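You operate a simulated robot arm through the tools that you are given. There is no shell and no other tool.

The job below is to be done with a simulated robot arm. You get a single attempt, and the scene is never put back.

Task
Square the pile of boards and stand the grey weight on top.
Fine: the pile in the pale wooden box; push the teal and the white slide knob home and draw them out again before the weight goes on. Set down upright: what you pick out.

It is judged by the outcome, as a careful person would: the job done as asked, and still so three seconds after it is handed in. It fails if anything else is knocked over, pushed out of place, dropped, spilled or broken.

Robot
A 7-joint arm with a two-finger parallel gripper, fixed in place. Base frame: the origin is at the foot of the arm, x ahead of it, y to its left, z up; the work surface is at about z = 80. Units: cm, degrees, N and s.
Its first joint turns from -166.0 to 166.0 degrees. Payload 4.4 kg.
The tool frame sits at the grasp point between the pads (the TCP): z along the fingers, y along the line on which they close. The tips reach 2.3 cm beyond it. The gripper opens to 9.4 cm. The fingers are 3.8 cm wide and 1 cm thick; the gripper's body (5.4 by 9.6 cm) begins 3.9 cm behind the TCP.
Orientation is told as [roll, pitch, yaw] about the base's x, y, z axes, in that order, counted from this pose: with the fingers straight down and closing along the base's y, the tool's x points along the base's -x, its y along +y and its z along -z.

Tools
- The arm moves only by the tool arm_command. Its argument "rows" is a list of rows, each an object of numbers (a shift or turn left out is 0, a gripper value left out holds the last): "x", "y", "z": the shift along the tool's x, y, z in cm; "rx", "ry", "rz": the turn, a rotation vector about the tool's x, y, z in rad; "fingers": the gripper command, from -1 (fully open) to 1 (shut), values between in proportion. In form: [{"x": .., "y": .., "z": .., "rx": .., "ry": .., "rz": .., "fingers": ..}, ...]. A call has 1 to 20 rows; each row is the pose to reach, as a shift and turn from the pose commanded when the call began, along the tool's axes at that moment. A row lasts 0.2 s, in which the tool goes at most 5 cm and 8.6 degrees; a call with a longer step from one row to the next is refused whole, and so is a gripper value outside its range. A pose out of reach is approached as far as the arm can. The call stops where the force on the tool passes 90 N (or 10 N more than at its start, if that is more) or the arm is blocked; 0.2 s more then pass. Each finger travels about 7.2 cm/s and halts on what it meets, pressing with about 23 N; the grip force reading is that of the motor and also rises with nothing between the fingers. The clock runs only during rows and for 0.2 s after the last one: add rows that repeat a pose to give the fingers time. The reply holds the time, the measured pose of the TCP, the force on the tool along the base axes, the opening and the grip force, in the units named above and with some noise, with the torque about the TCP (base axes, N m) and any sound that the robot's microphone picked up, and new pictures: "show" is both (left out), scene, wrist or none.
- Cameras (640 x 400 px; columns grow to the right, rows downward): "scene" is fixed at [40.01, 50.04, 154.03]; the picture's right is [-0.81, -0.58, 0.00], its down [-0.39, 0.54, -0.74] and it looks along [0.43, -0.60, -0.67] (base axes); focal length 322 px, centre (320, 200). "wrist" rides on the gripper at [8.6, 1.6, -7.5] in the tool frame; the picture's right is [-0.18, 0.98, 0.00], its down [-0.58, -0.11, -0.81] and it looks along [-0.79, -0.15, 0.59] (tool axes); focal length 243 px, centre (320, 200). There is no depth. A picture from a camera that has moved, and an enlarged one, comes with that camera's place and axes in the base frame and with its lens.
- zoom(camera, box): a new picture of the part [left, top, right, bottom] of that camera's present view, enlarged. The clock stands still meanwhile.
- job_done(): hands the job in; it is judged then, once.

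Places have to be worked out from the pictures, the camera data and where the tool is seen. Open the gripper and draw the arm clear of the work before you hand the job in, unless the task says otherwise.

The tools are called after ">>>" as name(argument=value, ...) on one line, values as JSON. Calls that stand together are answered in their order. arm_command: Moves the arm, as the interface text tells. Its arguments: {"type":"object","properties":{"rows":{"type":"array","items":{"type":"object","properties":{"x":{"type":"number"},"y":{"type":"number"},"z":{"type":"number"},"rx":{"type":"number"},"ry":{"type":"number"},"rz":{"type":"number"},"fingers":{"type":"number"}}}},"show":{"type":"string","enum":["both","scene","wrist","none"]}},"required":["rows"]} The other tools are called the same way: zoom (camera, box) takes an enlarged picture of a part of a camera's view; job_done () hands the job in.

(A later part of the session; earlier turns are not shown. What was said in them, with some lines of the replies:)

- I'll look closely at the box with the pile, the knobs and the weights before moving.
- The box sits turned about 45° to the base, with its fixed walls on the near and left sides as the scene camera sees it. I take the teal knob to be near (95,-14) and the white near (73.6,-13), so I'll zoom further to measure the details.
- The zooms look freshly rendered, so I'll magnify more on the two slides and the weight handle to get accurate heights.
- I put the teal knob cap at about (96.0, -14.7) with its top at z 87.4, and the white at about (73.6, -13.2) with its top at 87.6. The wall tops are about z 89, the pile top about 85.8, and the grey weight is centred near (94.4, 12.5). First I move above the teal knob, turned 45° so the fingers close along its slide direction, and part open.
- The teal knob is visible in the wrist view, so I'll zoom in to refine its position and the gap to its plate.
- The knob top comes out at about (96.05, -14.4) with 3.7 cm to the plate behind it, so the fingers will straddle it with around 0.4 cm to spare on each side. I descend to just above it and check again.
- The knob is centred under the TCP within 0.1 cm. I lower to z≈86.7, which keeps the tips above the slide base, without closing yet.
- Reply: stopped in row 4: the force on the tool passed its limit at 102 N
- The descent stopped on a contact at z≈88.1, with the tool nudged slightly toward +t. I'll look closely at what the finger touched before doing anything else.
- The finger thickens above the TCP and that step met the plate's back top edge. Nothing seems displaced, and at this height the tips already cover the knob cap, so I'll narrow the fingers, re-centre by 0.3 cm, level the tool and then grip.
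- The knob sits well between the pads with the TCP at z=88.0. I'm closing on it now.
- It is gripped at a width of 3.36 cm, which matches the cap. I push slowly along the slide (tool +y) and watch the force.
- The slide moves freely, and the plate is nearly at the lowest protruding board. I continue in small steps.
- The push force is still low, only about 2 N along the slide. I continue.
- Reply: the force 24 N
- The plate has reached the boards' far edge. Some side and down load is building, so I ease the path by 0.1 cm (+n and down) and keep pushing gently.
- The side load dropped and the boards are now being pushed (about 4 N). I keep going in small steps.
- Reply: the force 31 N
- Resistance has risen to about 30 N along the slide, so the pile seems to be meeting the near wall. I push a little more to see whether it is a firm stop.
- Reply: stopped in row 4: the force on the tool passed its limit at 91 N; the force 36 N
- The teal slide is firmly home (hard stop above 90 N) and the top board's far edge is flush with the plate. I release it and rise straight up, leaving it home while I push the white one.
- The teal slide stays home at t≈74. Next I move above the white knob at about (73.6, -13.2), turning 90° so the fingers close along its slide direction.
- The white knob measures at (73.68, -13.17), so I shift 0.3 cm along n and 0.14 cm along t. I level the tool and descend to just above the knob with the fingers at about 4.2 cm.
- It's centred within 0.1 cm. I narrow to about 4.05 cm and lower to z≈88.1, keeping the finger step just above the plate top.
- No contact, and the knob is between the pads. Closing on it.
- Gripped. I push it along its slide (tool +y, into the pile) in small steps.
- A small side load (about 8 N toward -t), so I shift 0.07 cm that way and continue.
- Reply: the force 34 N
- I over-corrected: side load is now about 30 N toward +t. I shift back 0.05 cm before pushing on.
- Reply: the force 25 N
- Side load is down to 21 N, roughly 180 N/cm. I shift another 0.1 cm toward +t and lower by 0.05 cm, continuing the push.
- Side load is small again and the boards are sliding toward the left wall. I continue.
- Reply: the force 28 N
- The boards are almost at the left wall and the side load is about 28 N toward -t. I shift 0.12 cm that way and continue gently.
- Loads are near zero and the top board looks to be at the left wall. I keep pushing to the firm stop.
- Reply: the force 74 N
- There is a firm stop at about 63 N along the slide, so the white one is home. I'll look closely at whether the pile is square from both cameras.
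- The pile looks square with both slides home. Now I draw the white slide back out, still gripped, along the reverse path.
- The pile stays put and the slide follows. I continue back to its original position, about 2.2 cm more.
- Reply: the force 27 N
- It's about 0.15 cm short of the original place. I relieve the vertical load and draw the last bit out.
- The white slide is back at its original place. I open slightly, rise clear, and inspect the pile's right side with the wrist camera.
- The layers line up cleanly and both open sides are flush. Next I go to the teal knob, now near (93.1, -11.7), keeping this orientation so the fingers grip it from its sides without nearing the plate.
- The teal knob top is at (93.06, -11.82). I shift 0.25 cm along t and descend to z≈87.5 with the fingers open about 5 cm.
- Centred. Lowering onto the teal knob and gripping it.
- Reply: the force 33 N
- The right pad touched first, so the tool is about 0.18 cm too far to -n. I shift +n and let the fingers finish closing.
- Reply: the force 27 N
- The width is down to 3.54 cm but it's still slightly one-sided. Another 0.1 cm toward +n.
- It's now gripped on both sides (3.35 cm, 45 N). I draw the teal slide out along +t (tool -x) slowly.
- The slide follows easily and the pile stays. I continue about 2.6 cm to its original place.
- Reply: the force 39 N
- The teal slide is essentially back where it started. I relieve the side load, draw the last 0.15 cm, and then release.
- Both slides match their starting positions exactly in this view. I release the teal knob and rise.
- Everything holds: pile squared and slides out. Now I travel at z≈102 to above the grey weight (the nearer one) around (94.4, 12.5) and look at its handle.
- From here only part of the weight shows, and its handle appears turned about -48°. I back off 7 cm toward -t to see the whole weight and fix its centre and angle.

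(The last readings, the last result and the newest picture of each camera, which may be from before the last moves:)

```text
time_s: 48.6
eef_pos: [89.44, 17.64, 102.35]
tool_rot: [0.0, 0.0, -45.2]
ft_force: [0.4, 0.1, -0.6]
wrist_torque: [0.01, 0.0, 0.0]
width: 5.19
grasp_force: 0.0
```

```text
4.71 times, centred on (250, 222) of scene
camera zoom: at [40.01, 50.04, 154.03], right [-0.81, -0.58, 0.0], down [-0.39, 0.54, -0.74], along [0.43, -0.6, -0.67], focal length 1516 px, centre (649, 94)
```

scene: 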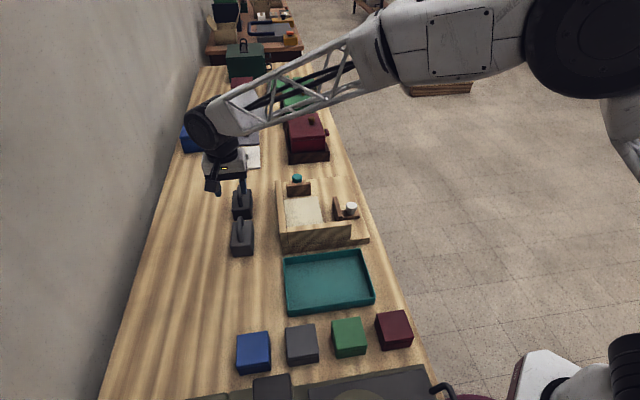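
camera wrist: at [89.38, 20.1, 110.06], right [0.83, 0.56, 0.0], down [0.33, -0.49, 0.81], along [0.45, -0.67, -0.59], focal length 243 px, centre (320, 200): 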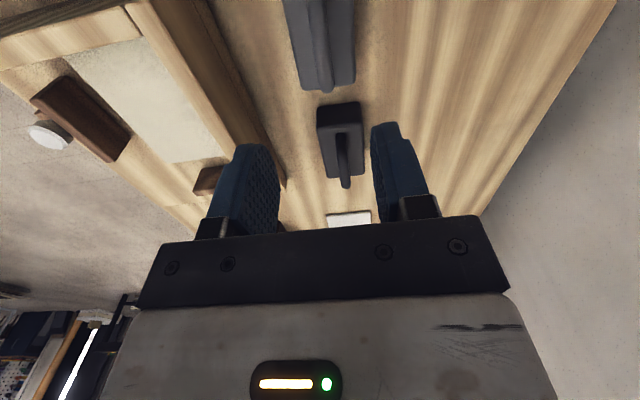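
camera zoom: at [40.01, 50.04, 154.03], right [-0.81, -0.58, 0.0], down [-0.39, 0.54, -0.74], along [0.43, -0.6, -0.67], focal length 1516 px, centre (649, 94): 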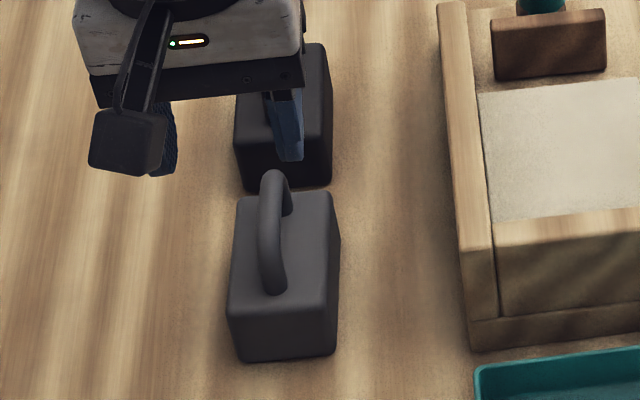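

Both cameras agree: the weight's centre is about (94.55, 12.55), turned to about -48°, with block top z≈84.8 and handle bar centre z≈88.3. I move back above it, turn 2.8°, and descend to just above the handle.

>>> arm_command(rows=[{"x": -3.6, "rz": 0.025}, {"x": -7.2, "y": 0.04, "rz": 0.049}, {"x": -7.2, "y": 0.04, "z": 4.0, "rz": 0.049}, {"x": -7.2, "y": 0.04, "z": 8.0, "rz": 0.049}, {"x": -7.2, "y": 0.04, "z": 10.3, "rz": 0.049}, {"x": -7.2, "y": 0.04, "z": 10.3, "rz": 0.049}], show="both")

>>> zoom(camera="wrist", box=[220, 0, 460, 200])

>>> zoom(camera="scene", box=[215, 170, 285, 265])

```text
time_s: 50.0
eef_pos: [94.68, 12.68, 92.34]
tool_rot: [0.0, 0.0, -47.8]
ft_force: [0.3, 0.0, -0.2]
wrist_torque: [-0.01, -0.03, 0.0]
width: 5.18
grasp_force: 0.1
camera wrist: at [90.05, 20.32, 99.79], right [0.85, 0.52, 0.0], down [0.31, -0.5, 0.81], along [0.42, -0.69, -0.59], focal length 243 px, centre (320, 200)
```

scene: 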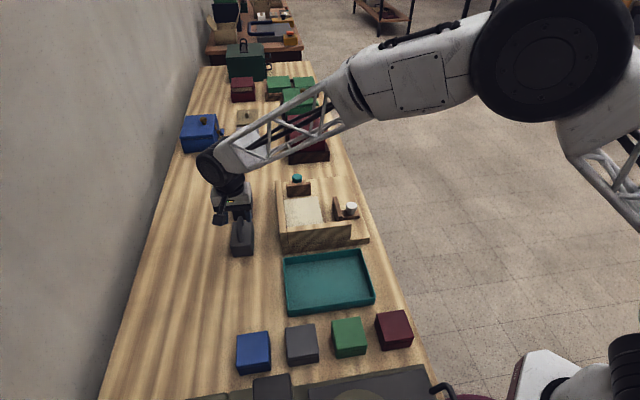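
wrist: 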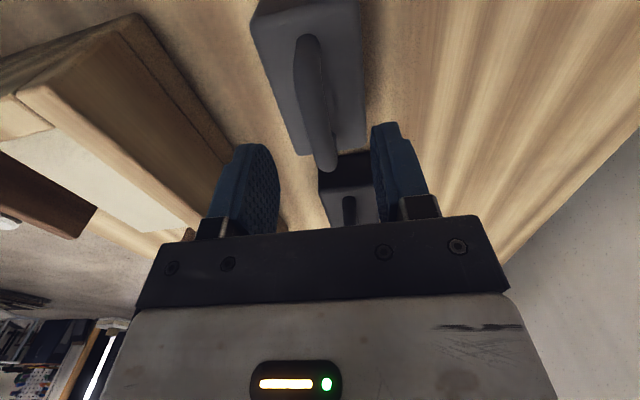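

```text
2.00 times, centred on (340, 100) of wrist
camera zoom: at [90.05, 20.32, 99.79], right [0.85, 0.52, 0.0], down [0.31, -0.5, 0.81], along [0.42, -0.69, -0.59], focal length 485 px, centre (280, 400)
```

zoom: 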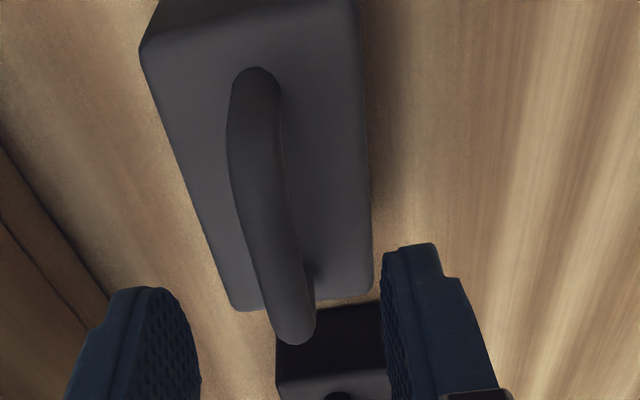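

```text
4.21 times, centred on (250, 218) of scene
camera zoom: at [40.01, 50.04, 154.03], right [-0.81, -0.58, 0.0], down [-0.39, 0.54, -0.74], along [0.43, -0.6, -0.67], focal length 1356 px, centre (615, 126)
```

zoom: 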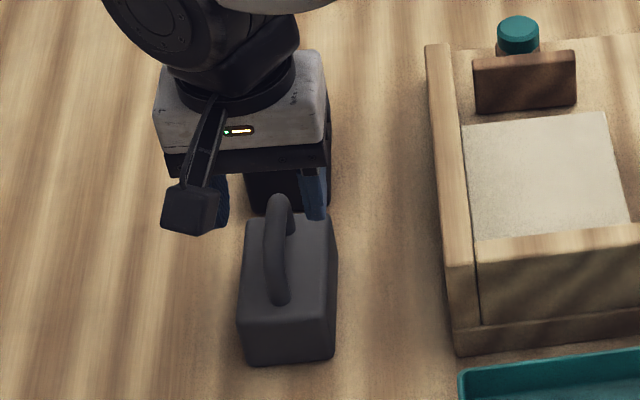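

The handle bar lies between the fingers, laterally centred, with its mid-length about 0.3 cm further along. I shift that, lower to z≈88.1 and check before closing.

>>> arm_command(rows=[{"x": -0.15, "z": 1.5}, {"x": -0.3, "z": 3.0}, {"x": -0.3, "z": 4.0}, {"x": -0.3, "z": 4.2}, {"x": -0.3, "z": 4.2}], show="wrist")

>>> zoom(camera="wrist", box=[220, 0, 460, 220])

>>> zoom(camera="scene", box=[215, 180, 285, 265])

```text
time_s: 51.2
eef_pos: [94.87, 12.29, 88.01]
tool_rot: [0.0, 0.1, -47.9]
ft_force: [0.2, -0.5, 0.3]
wrist_torque: [0.03, 0.0, -0.01]
width: 5.19
grasp_force: 0.1
camera wrist: at [90.26, 19.8, 95.49], right [0.85, 0.52, 0.0], down [0.31, -0.5, 0.81], along [0.42, -0.69, -0.59], focal length 243 px, centre (320, 200)
```

wrist: 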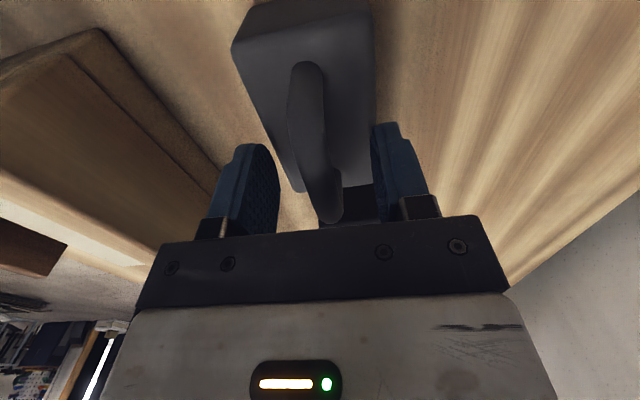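

```text
1.82 times, centred on (340, 110) of wrist
camera zoom: at [90.26, 19.8, 95.49], right [0.85, 0.52, 0.0], down [0.31, -0.5, 0.81], along [0.42, -0.69, -0.59], focal length 441 px, centre (284, 364)
```

zoom: 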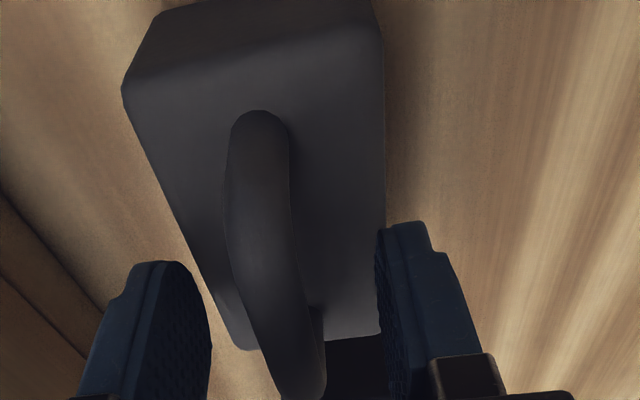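

```text
4.71 times, centred on (250, 222) of scene
camera zoom: at [40.01, 50.04, 154.03], right [-0.81, -0.58, 0.0], down [-0.39, 0.54, -0.74], along [0.43, -0.6, -0.67], focal length 1516 px, centre (649, 94)
```

zoom: 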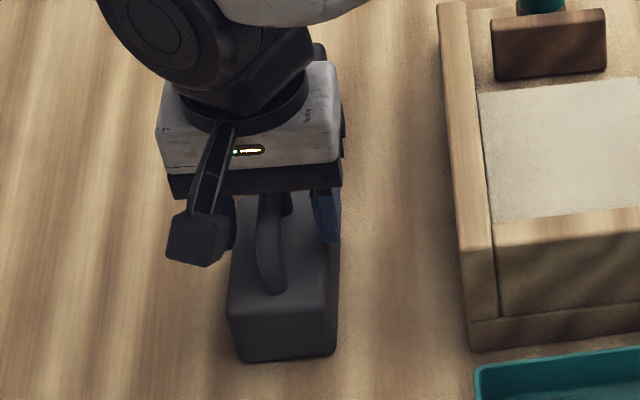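

No contact, and the fingers straddle the handle. Closing on the bar.

>>> arm_command(rows=[{"fingers": 0.3}, {"fingers": 0.7}, {"fingers": 0.9}, {"fingers": 0.9}, {"fingers": 0.9}], show="none")

>>> zoom(camera="wrist", box=[220, 0, 460, 220])

```text
time_s: 52.4
eef_pos: [95.05, 12.24, 88.07]
tool_rot: [-0.1, -0.1, -47.9]
ft_force: [5.3, 4.8, 1.8]
wrist_torque: [-0.16, -0.2, 0.07]
width: 1.41
grasp_force: 23.2
```

```text
1.82 times, centred on (340, 110) of wrist
camera zoom: at [90.27, 19.82, 95.52], right [0.85, 0.52, 0.0], down [0.31, -0.5, 0.81], along [0.42, -0.69, -0.59], focal length 441 px, centre (284, 364)
```

zoom: 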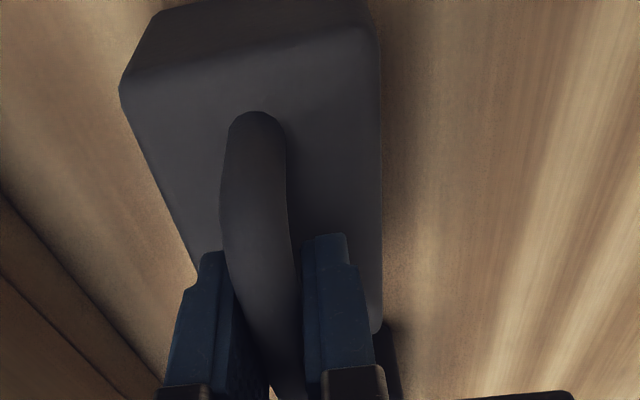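

The bar is held at 1.41 cm. I command the gripper fully shut and wait a moment for the full grip force.

>>> arm_command(rows=[{"fingers": 1.0}, {"fingers": 1.0}, {"fingers": 1.0}], show="none")

```text
time_s: 53.2
eef_pos: [94.95, 12.14, 88.07]
tool_rot: [0.0, -0.1, -47.9]
ft_force: [4.1, 5.0, 5.1]
wrist_torque: [-0.09, -0.06, 0.05]
width: 1.4
grasp_force: 23.9
```

Grip reads about 24 N. I lift slowly by 1.5 cm and check that the weight follows and stays level.

>>> arm_command(rows=[{"z": -0.2}, {"z": -0.5}, {"z": -1.0}, {"z": -1.5}, {"z": -1.5}], show="both")

>>> zoom(camera="scene", box=[215, 180, 285, 265])

```text
time_s: 54.4
eef_pos: [94.96, 12.22, 89.51]
tool_rot: [0.0, 0.0, -47.9]
ft_force: [0.4, 0.3, -14.6]
wrist_torque: [-0.03, -0.01, -0.03]
width: 1.4
grasp_force: 23.2
camera wrist: at [90.26, 19.76, 96.96], right [0.85, 0.52, 0.0], down [0.31, -0.5, 0.81], along [0.42, -0.69, -0.59], focal length 243 px, centre (320, 200)
```

scene: 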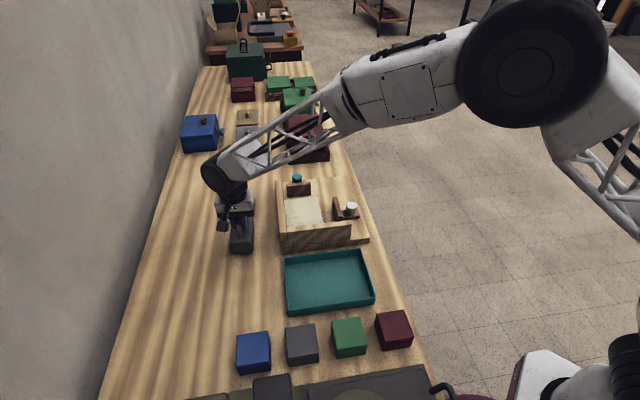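
wrist: 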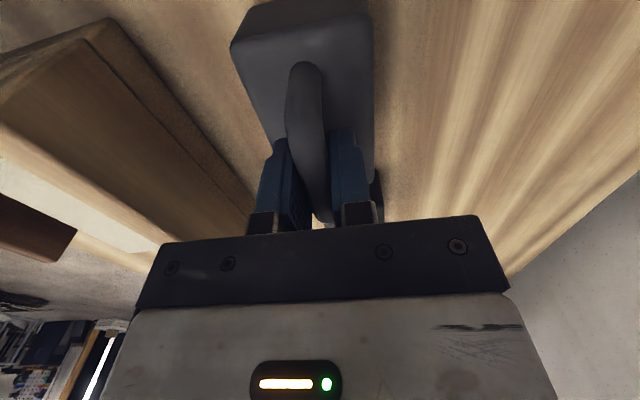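

```text
4.71 times, centred on (250, 222) of scene
camera zoom: at [40.01, 50.04, 154.03], right [-0.81, -0.58, 0.0], down [-0.39, 0.54, -0.74], along [0.43, -0.6, -0.67], focal length 1516 px, centre (649, 94)
```

zoom: 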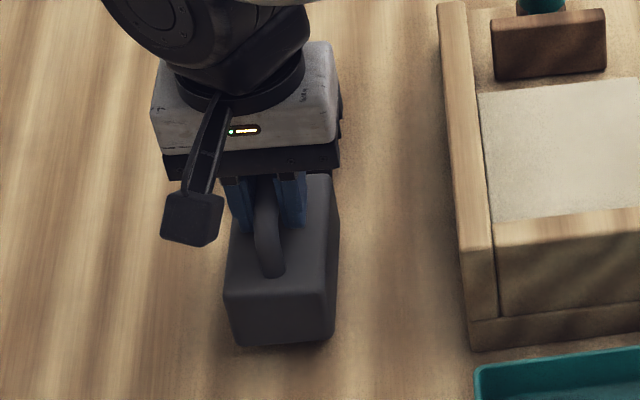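

The weight (about 1.5 kg) is held level and clear. I raise it to z≈102 and carry it over the pile centre at about (84, -2.9), turning about 2° to line up with the boards.

>>> arm_command(rows=[{"z": -1.5}, {"z": -4.0}, {"z": -7.0}, {"z": -10.0}, {"z": -12.0}, {"z": -12.5}, {"x": -0.3, "y": -1.2, "z": -12.5, "rz": -0.005}, {"x": -0.8, "y": -3.5, "z": -12.5, "rz": -0.01}, {"x": -1.4, "y": -6.1, "z": -12.5, "rz": -0.015}, {"x": -2.0, "y": -8.8, "z": -12.5, "rz": -0.02}, {"x": -2.6, "y": -11.5, "z": -12.5, "rz": -0.025}, {"x": -3.2, "y": -14.2, "z": -12.5, "rz": -0.03}, {"x": -3.75, "y": -16.5, "z": -12.5, "rz": -0.035}, {"x": -4.05, "y": -17.8, "z": -12.5, "rz": -0.04}, {"x": -4.14, "y": -18.16, "z": -12.5, "rz": -0.04}, {"x": -4.14, "y": -18.16, "z": -12.5, "rz": -0.04}], show="both")

>>> zoom(camera="scene", box=[260, 130, 380, 250])

>>> zoom(camera="wrist", box=[160, 0, 480, 220])

```text
time_s: 57.8
eef_pos: [84.21, -3.02, 102.01]
tool_rot: [0.0, 0.0, -45.7]
ft_force: [-0.1, 0.7, -13.1]
wrist_torque: [-0.03, -0.05, 0.03]
width: 1.4
grasp_force: 23.3
camera wrist: at [79.25, 4.39, 109.43], right [0.83, 0.56, 0.0], down [0.33, -0.49, 0.81], along [0.45, -0.67, -0.59], focal length 243 px, centre (320, 200)
```

scene: 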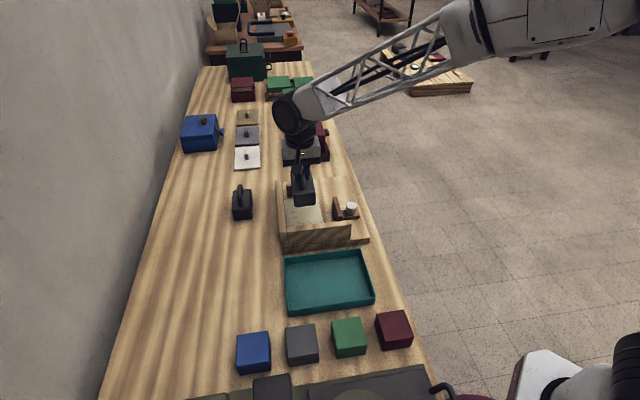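
wrist: 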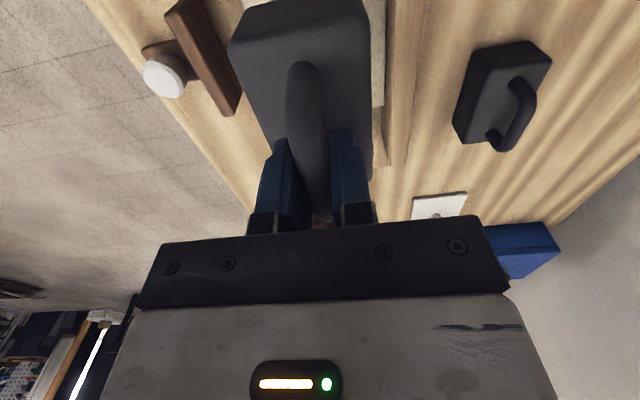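

```text
3.33 times, centred on (320, 190) of scene
camera zoom: at [40.01, 50.04, 154.03], right [-0.81, -0.58, 0.0], down [-0.39, 0.54, -0.74], along [0.43, -0.6, -0.67], focal length 1074 px, centre (320, 233)
```

zoom: 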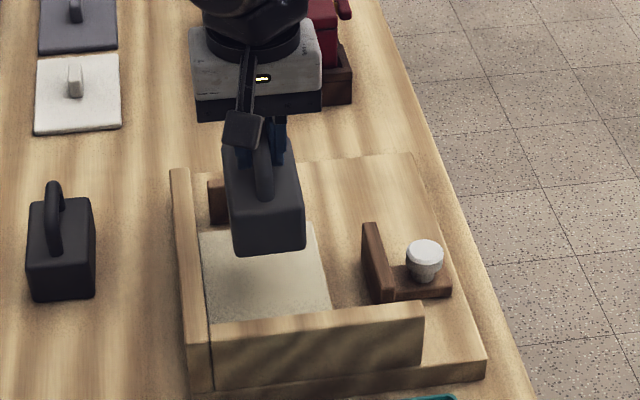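

```text
1.82 times, centred on (320, 110) of wrist
camera zoom: at [79.25, 4.39, 109.43], right [0.83, 0.56, 0.0], down [0.33, -0.49, 0.81], along [0.45, -0.67, -0.59], focal length 441 px, centre (320, 364)
```

zoom: 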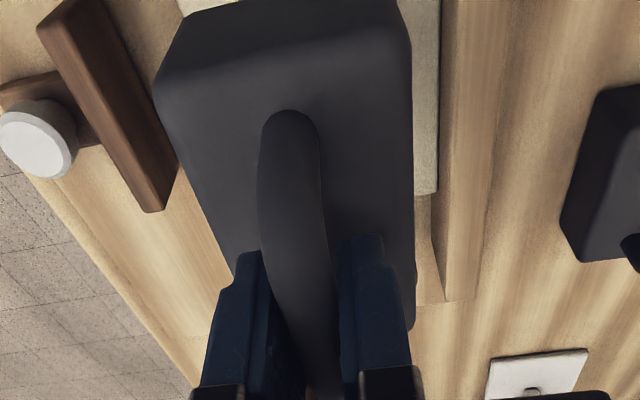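

The weight hangs level over the middle of the pile. I lower it to just above the boards and check.

>>> arm_command(rows=[{"z": 1.0}, {"z": 2.5}, {"z": 4.0}, {"z": 5.5}, {"z": 6.6}, {"z": 7.2}, {"z": 7.5}, {"z": 7.5}], show="none")

>>> zoom(camera="scene", box=[270, 160, 370, 250])

>>> zoom(camera="wrist", box=[160, 0, 480, 220])

```text
time_s: 59.6
eef_pos: [84.11, -3.23, 94.48]
tool_rot: [0.1, 0.0, -45.6]
ft_force: [-0.3, 0.8, -14.0]
wrist_torque: [0.0, -0.03, 0.01]
width: 1.39
grasp_force: 22.7
```

```text
4.44 times, centred on (320, 205) of scene
camera zoom: at [40.01, 50.04, 154.03], right [-0.81, -0.58, 0.0], down [-0.39, 0.54, -0.74], along [0.43, -0.6, -0.67], focal length 1432 px, centre (320, 178)
```

zoom: 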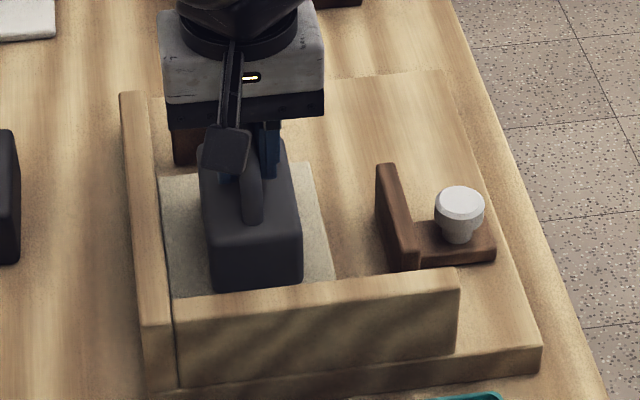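

```text
1.82 times, centred on (320, 110) of wrist
camera zoom: at [79.2, 4.23, 101.93], right [0.83, 0.56, 0.0], down [0.33, -0.49, 0.81], along [0.45, -0.67, -0.59], focal length 441 px, centre (320, 364)
```

zoom: 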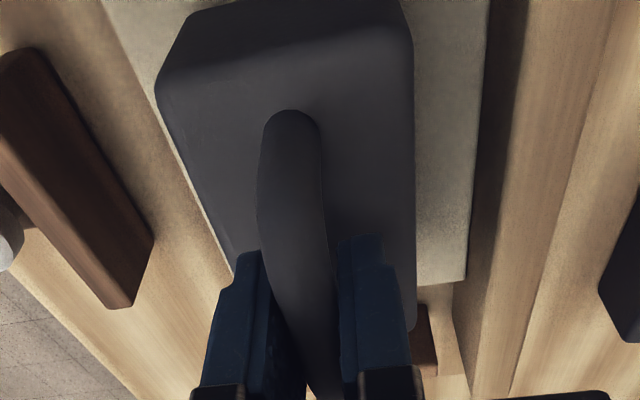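

It is centred and level just above the boards. I lower in fine steps until the load transfers.

>>> arm_command(rows=[{"z": 0.1}, {"z": 0.2}, {"z": 0.3}, {"z": 0.4}, {"z": 0.45}], show="none")

```text
time_s: 60.8
eef_pos: [84.08, -3.06, 94.05]
tool_rot: [0.1, -0.1, -45.7]
ft_force: [0.2, -7.0, 16.9]
wrist_torque: [-0.12, -0.1, 0.01]
width: 1.32
grasp_force: 22.5
```

The weight is seated: the load flipped to +17 N. I ease off slightly and open the fingers.

>>> arm_command(rows=[{"z": -0.05}, {"z": -0.08, "fingers": 0.7}, {"z": -0.08, "fingers": 0.4}, {"z": -0.08, "fingers": 0.1}, {"z": -0.08, "fingers": 0.1}], show="none")

>>> zoom(camera="wrist", box=[160, 0, 480, 220])

>>> zoom(camera="scene", box=[270, 160, 370, 250])

```text
time_s: 62.0
eef_pos: [84.07, -3.04, 94.18]
tool_rot: [0.1, 0.0, -45.7]
ft_force: [-0.3, -0.4, -0.7]
wrist_torque: [-0.02, -0.01, 0.01]
width: 4.21
grasp_force: 0.0
```

```text
1.82 times, centred on (320, 110) of wrist
camera zoom: at [79.12, 4.35, 101.66], right [0.83, 0.56, 0.0], down [0.33, -0.49, 0.81], along [0.45, -0.67, -0.59], focal length 441 px, centre (320, 364)
```

zoom: 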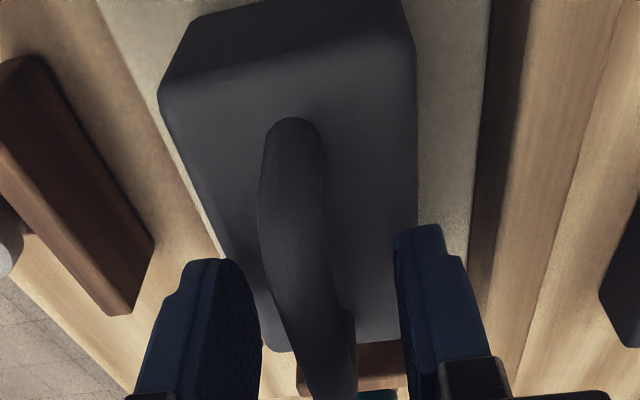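

```text
4.44 times, centred on (320, 205) of scene
camera zoom: at [40.01, 50.04, 154.03], right [-0.81, -0.58, 0.0], down [-0.39, 0.54, -0.74], along [0.43, -0.6, -0.67], focal length 1432 px, centre (320, 178)
```

zoom: 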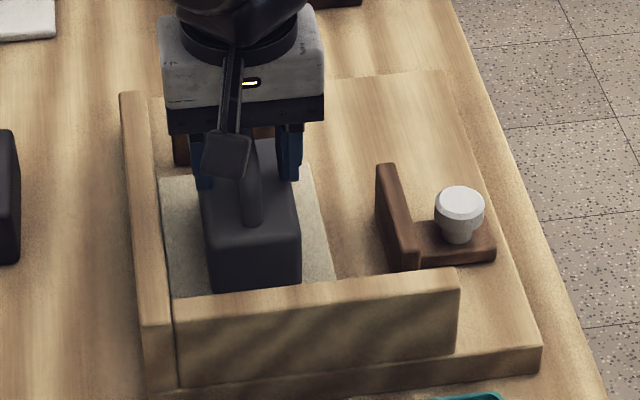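

Released with no load on the tool. I rise straight up, then draw the arm back toward the starting area.

>>> arm_command(rows=[{"z": -0.5}, {"z": -2.0}, {"z": -5.0}, {"z": -9.0}, {"z": -13.0}, {"z": -17.0}, {"z": -19.0}, {"x": 2.0, "y": -3.0, "z": -20.0}, {"x": 4.0, "y": -7.0, "z": -20.0}, {"x": 6.0, "y": -11.0, "z": -20.0}, {"x": 7.5, "y": -14.0, "z": -20.0, "fingers": -0.5}, {"x": 9.0, "y": -17.5, "z": -20.0, "fingers": -1.0}, {"x": 10.0, "y": -20.0, "z": -20.0}, {"x": 10.0, "y": -20.0, "z": -20.0}], show="both")

>>> zoom(camera="scene", box=[270, 160, 370, 250])

>>> zoom(camera="scene", box=[160, 60, 400, 260])

```text
time_s: 65.0
eef_pos: [62.98, -10.07, 114.11]
tool_rot: [-0.1, 0.0, -45.6]
ft_force: [1.2, 0.7, -0.2]
wrist_torque: [-0.01, -0.01, 0.0]
width: 9.4
grasp_force: 0.0
camera wrist: at [58.06, -2.54, 121.65], right [0.83, 0.56, 0.0], down [0.33, -0.49, 0.81], along [0.45, -0.67, -0.59], focal length 243 px, centre (320, 200)
```

scene: 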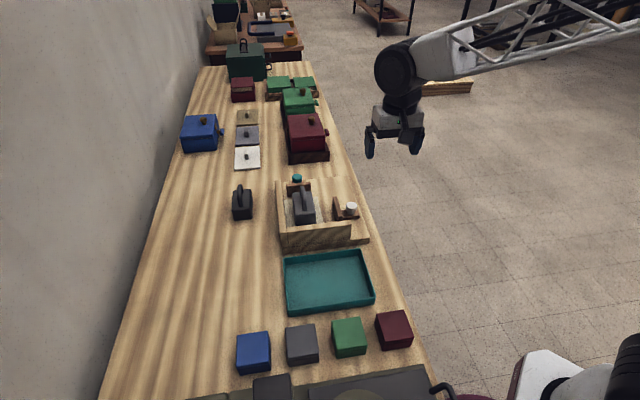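
wrist: 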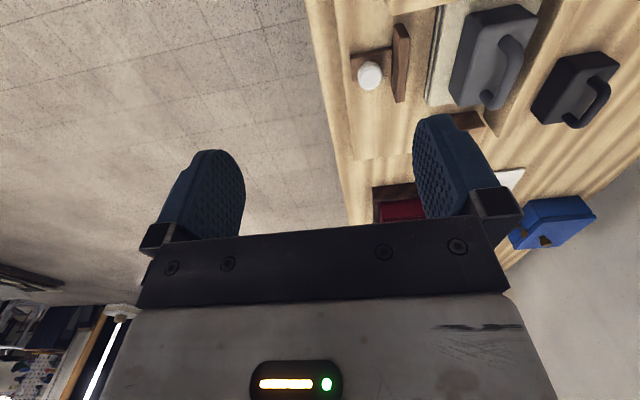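

```text
4.44 times, centred on (320, 205) of scene
camera zoom: at [40.01, 50.04, 154.03], right [-0.81, -0.58, 0.0], down [-0.39, 0.54, -0.74], along [0.43, -0.6, -0.67], focal length 1432 px, centre (320, 178)
```

zoom: 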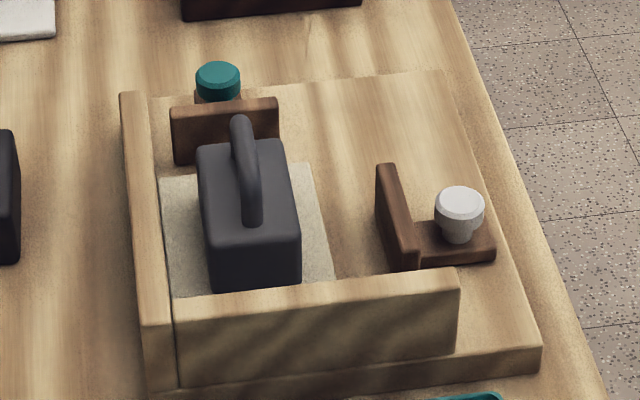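

```text
2.00 times, centred on (280, 160) of scene
camera zoom: at [40.01, 50.04, 154.03], right [-0.81, -0.58, 0.0], down [-0.39, 0.54, -0.74], along [0.43, -0.6, -0.67], focal length 644 px, centre (400, 280)
```

zoom: 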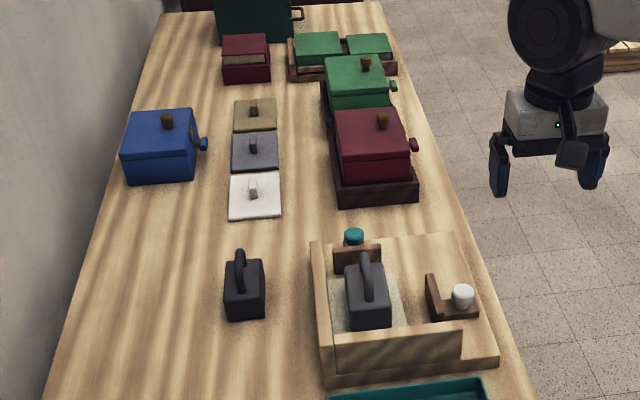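

The weight stands upright on the pile, both slides are out, and everything else looks unmoved. I take one last close look at the pile edges.

>>> zoom(camera="wrist", box=[400, 0, 560, 140])

>>> zoom(camera="scene", box=[285, 190, 345, 235])

```text
2.86 times, centred on (480, 70) of wrist
camera zoom: at [58.06, -2.54, 121.65], right [0.83, 0.56, 0.0], down [0.33, -0.49, 0.81], along [0.45, -0.67, -0.59], focal length 693 px, centre (-137, 571)
```

zoom: 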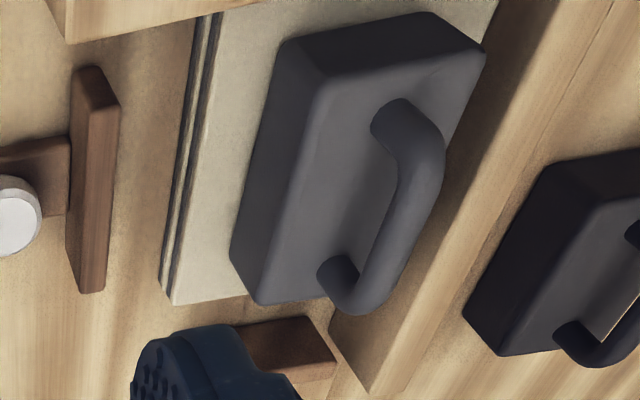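

```text
8.89 times, centred on (315, 212) of scene
camera zoom: at [40.01, 50.04, 154.03], right [-0.81, -0.58, 0.0], down [-0.39, 0.54, -0.74], along [0.43, -0.6, -0.67], focal length 2863 px, centre (364, 89)
```

zoom: 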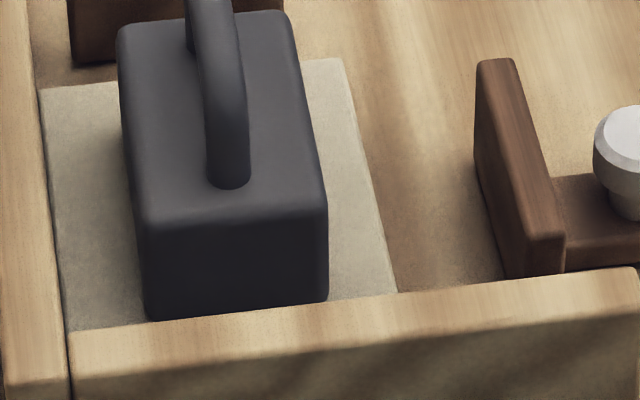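

The board edges are flush, the grey weight is upright and centred on the pile, both slides are drawn out, and the gripper is open and clear. Handing the job in.

>>> job_done()

```text
The job is handed in.
```

The pile is squared and the grey weight is standing upright near the middle of it.

- **Slides:** I pushed the teal slide home to a firm stop, then the white one. With the pile square, I drew both back out to where they started before placing the weight.
- **Pile:** in the last pictures the board edges line up on both open sides.
- **Contact on the way:** on the first descent to the teal knob, a finger touched the top of its plate and the arm stopped itself at about 102 N. The pictures right afterwards showed nothing displaced.

The box, the black weight and the other things on the bench look unmoved. The arm is drawn back with the gripper open.
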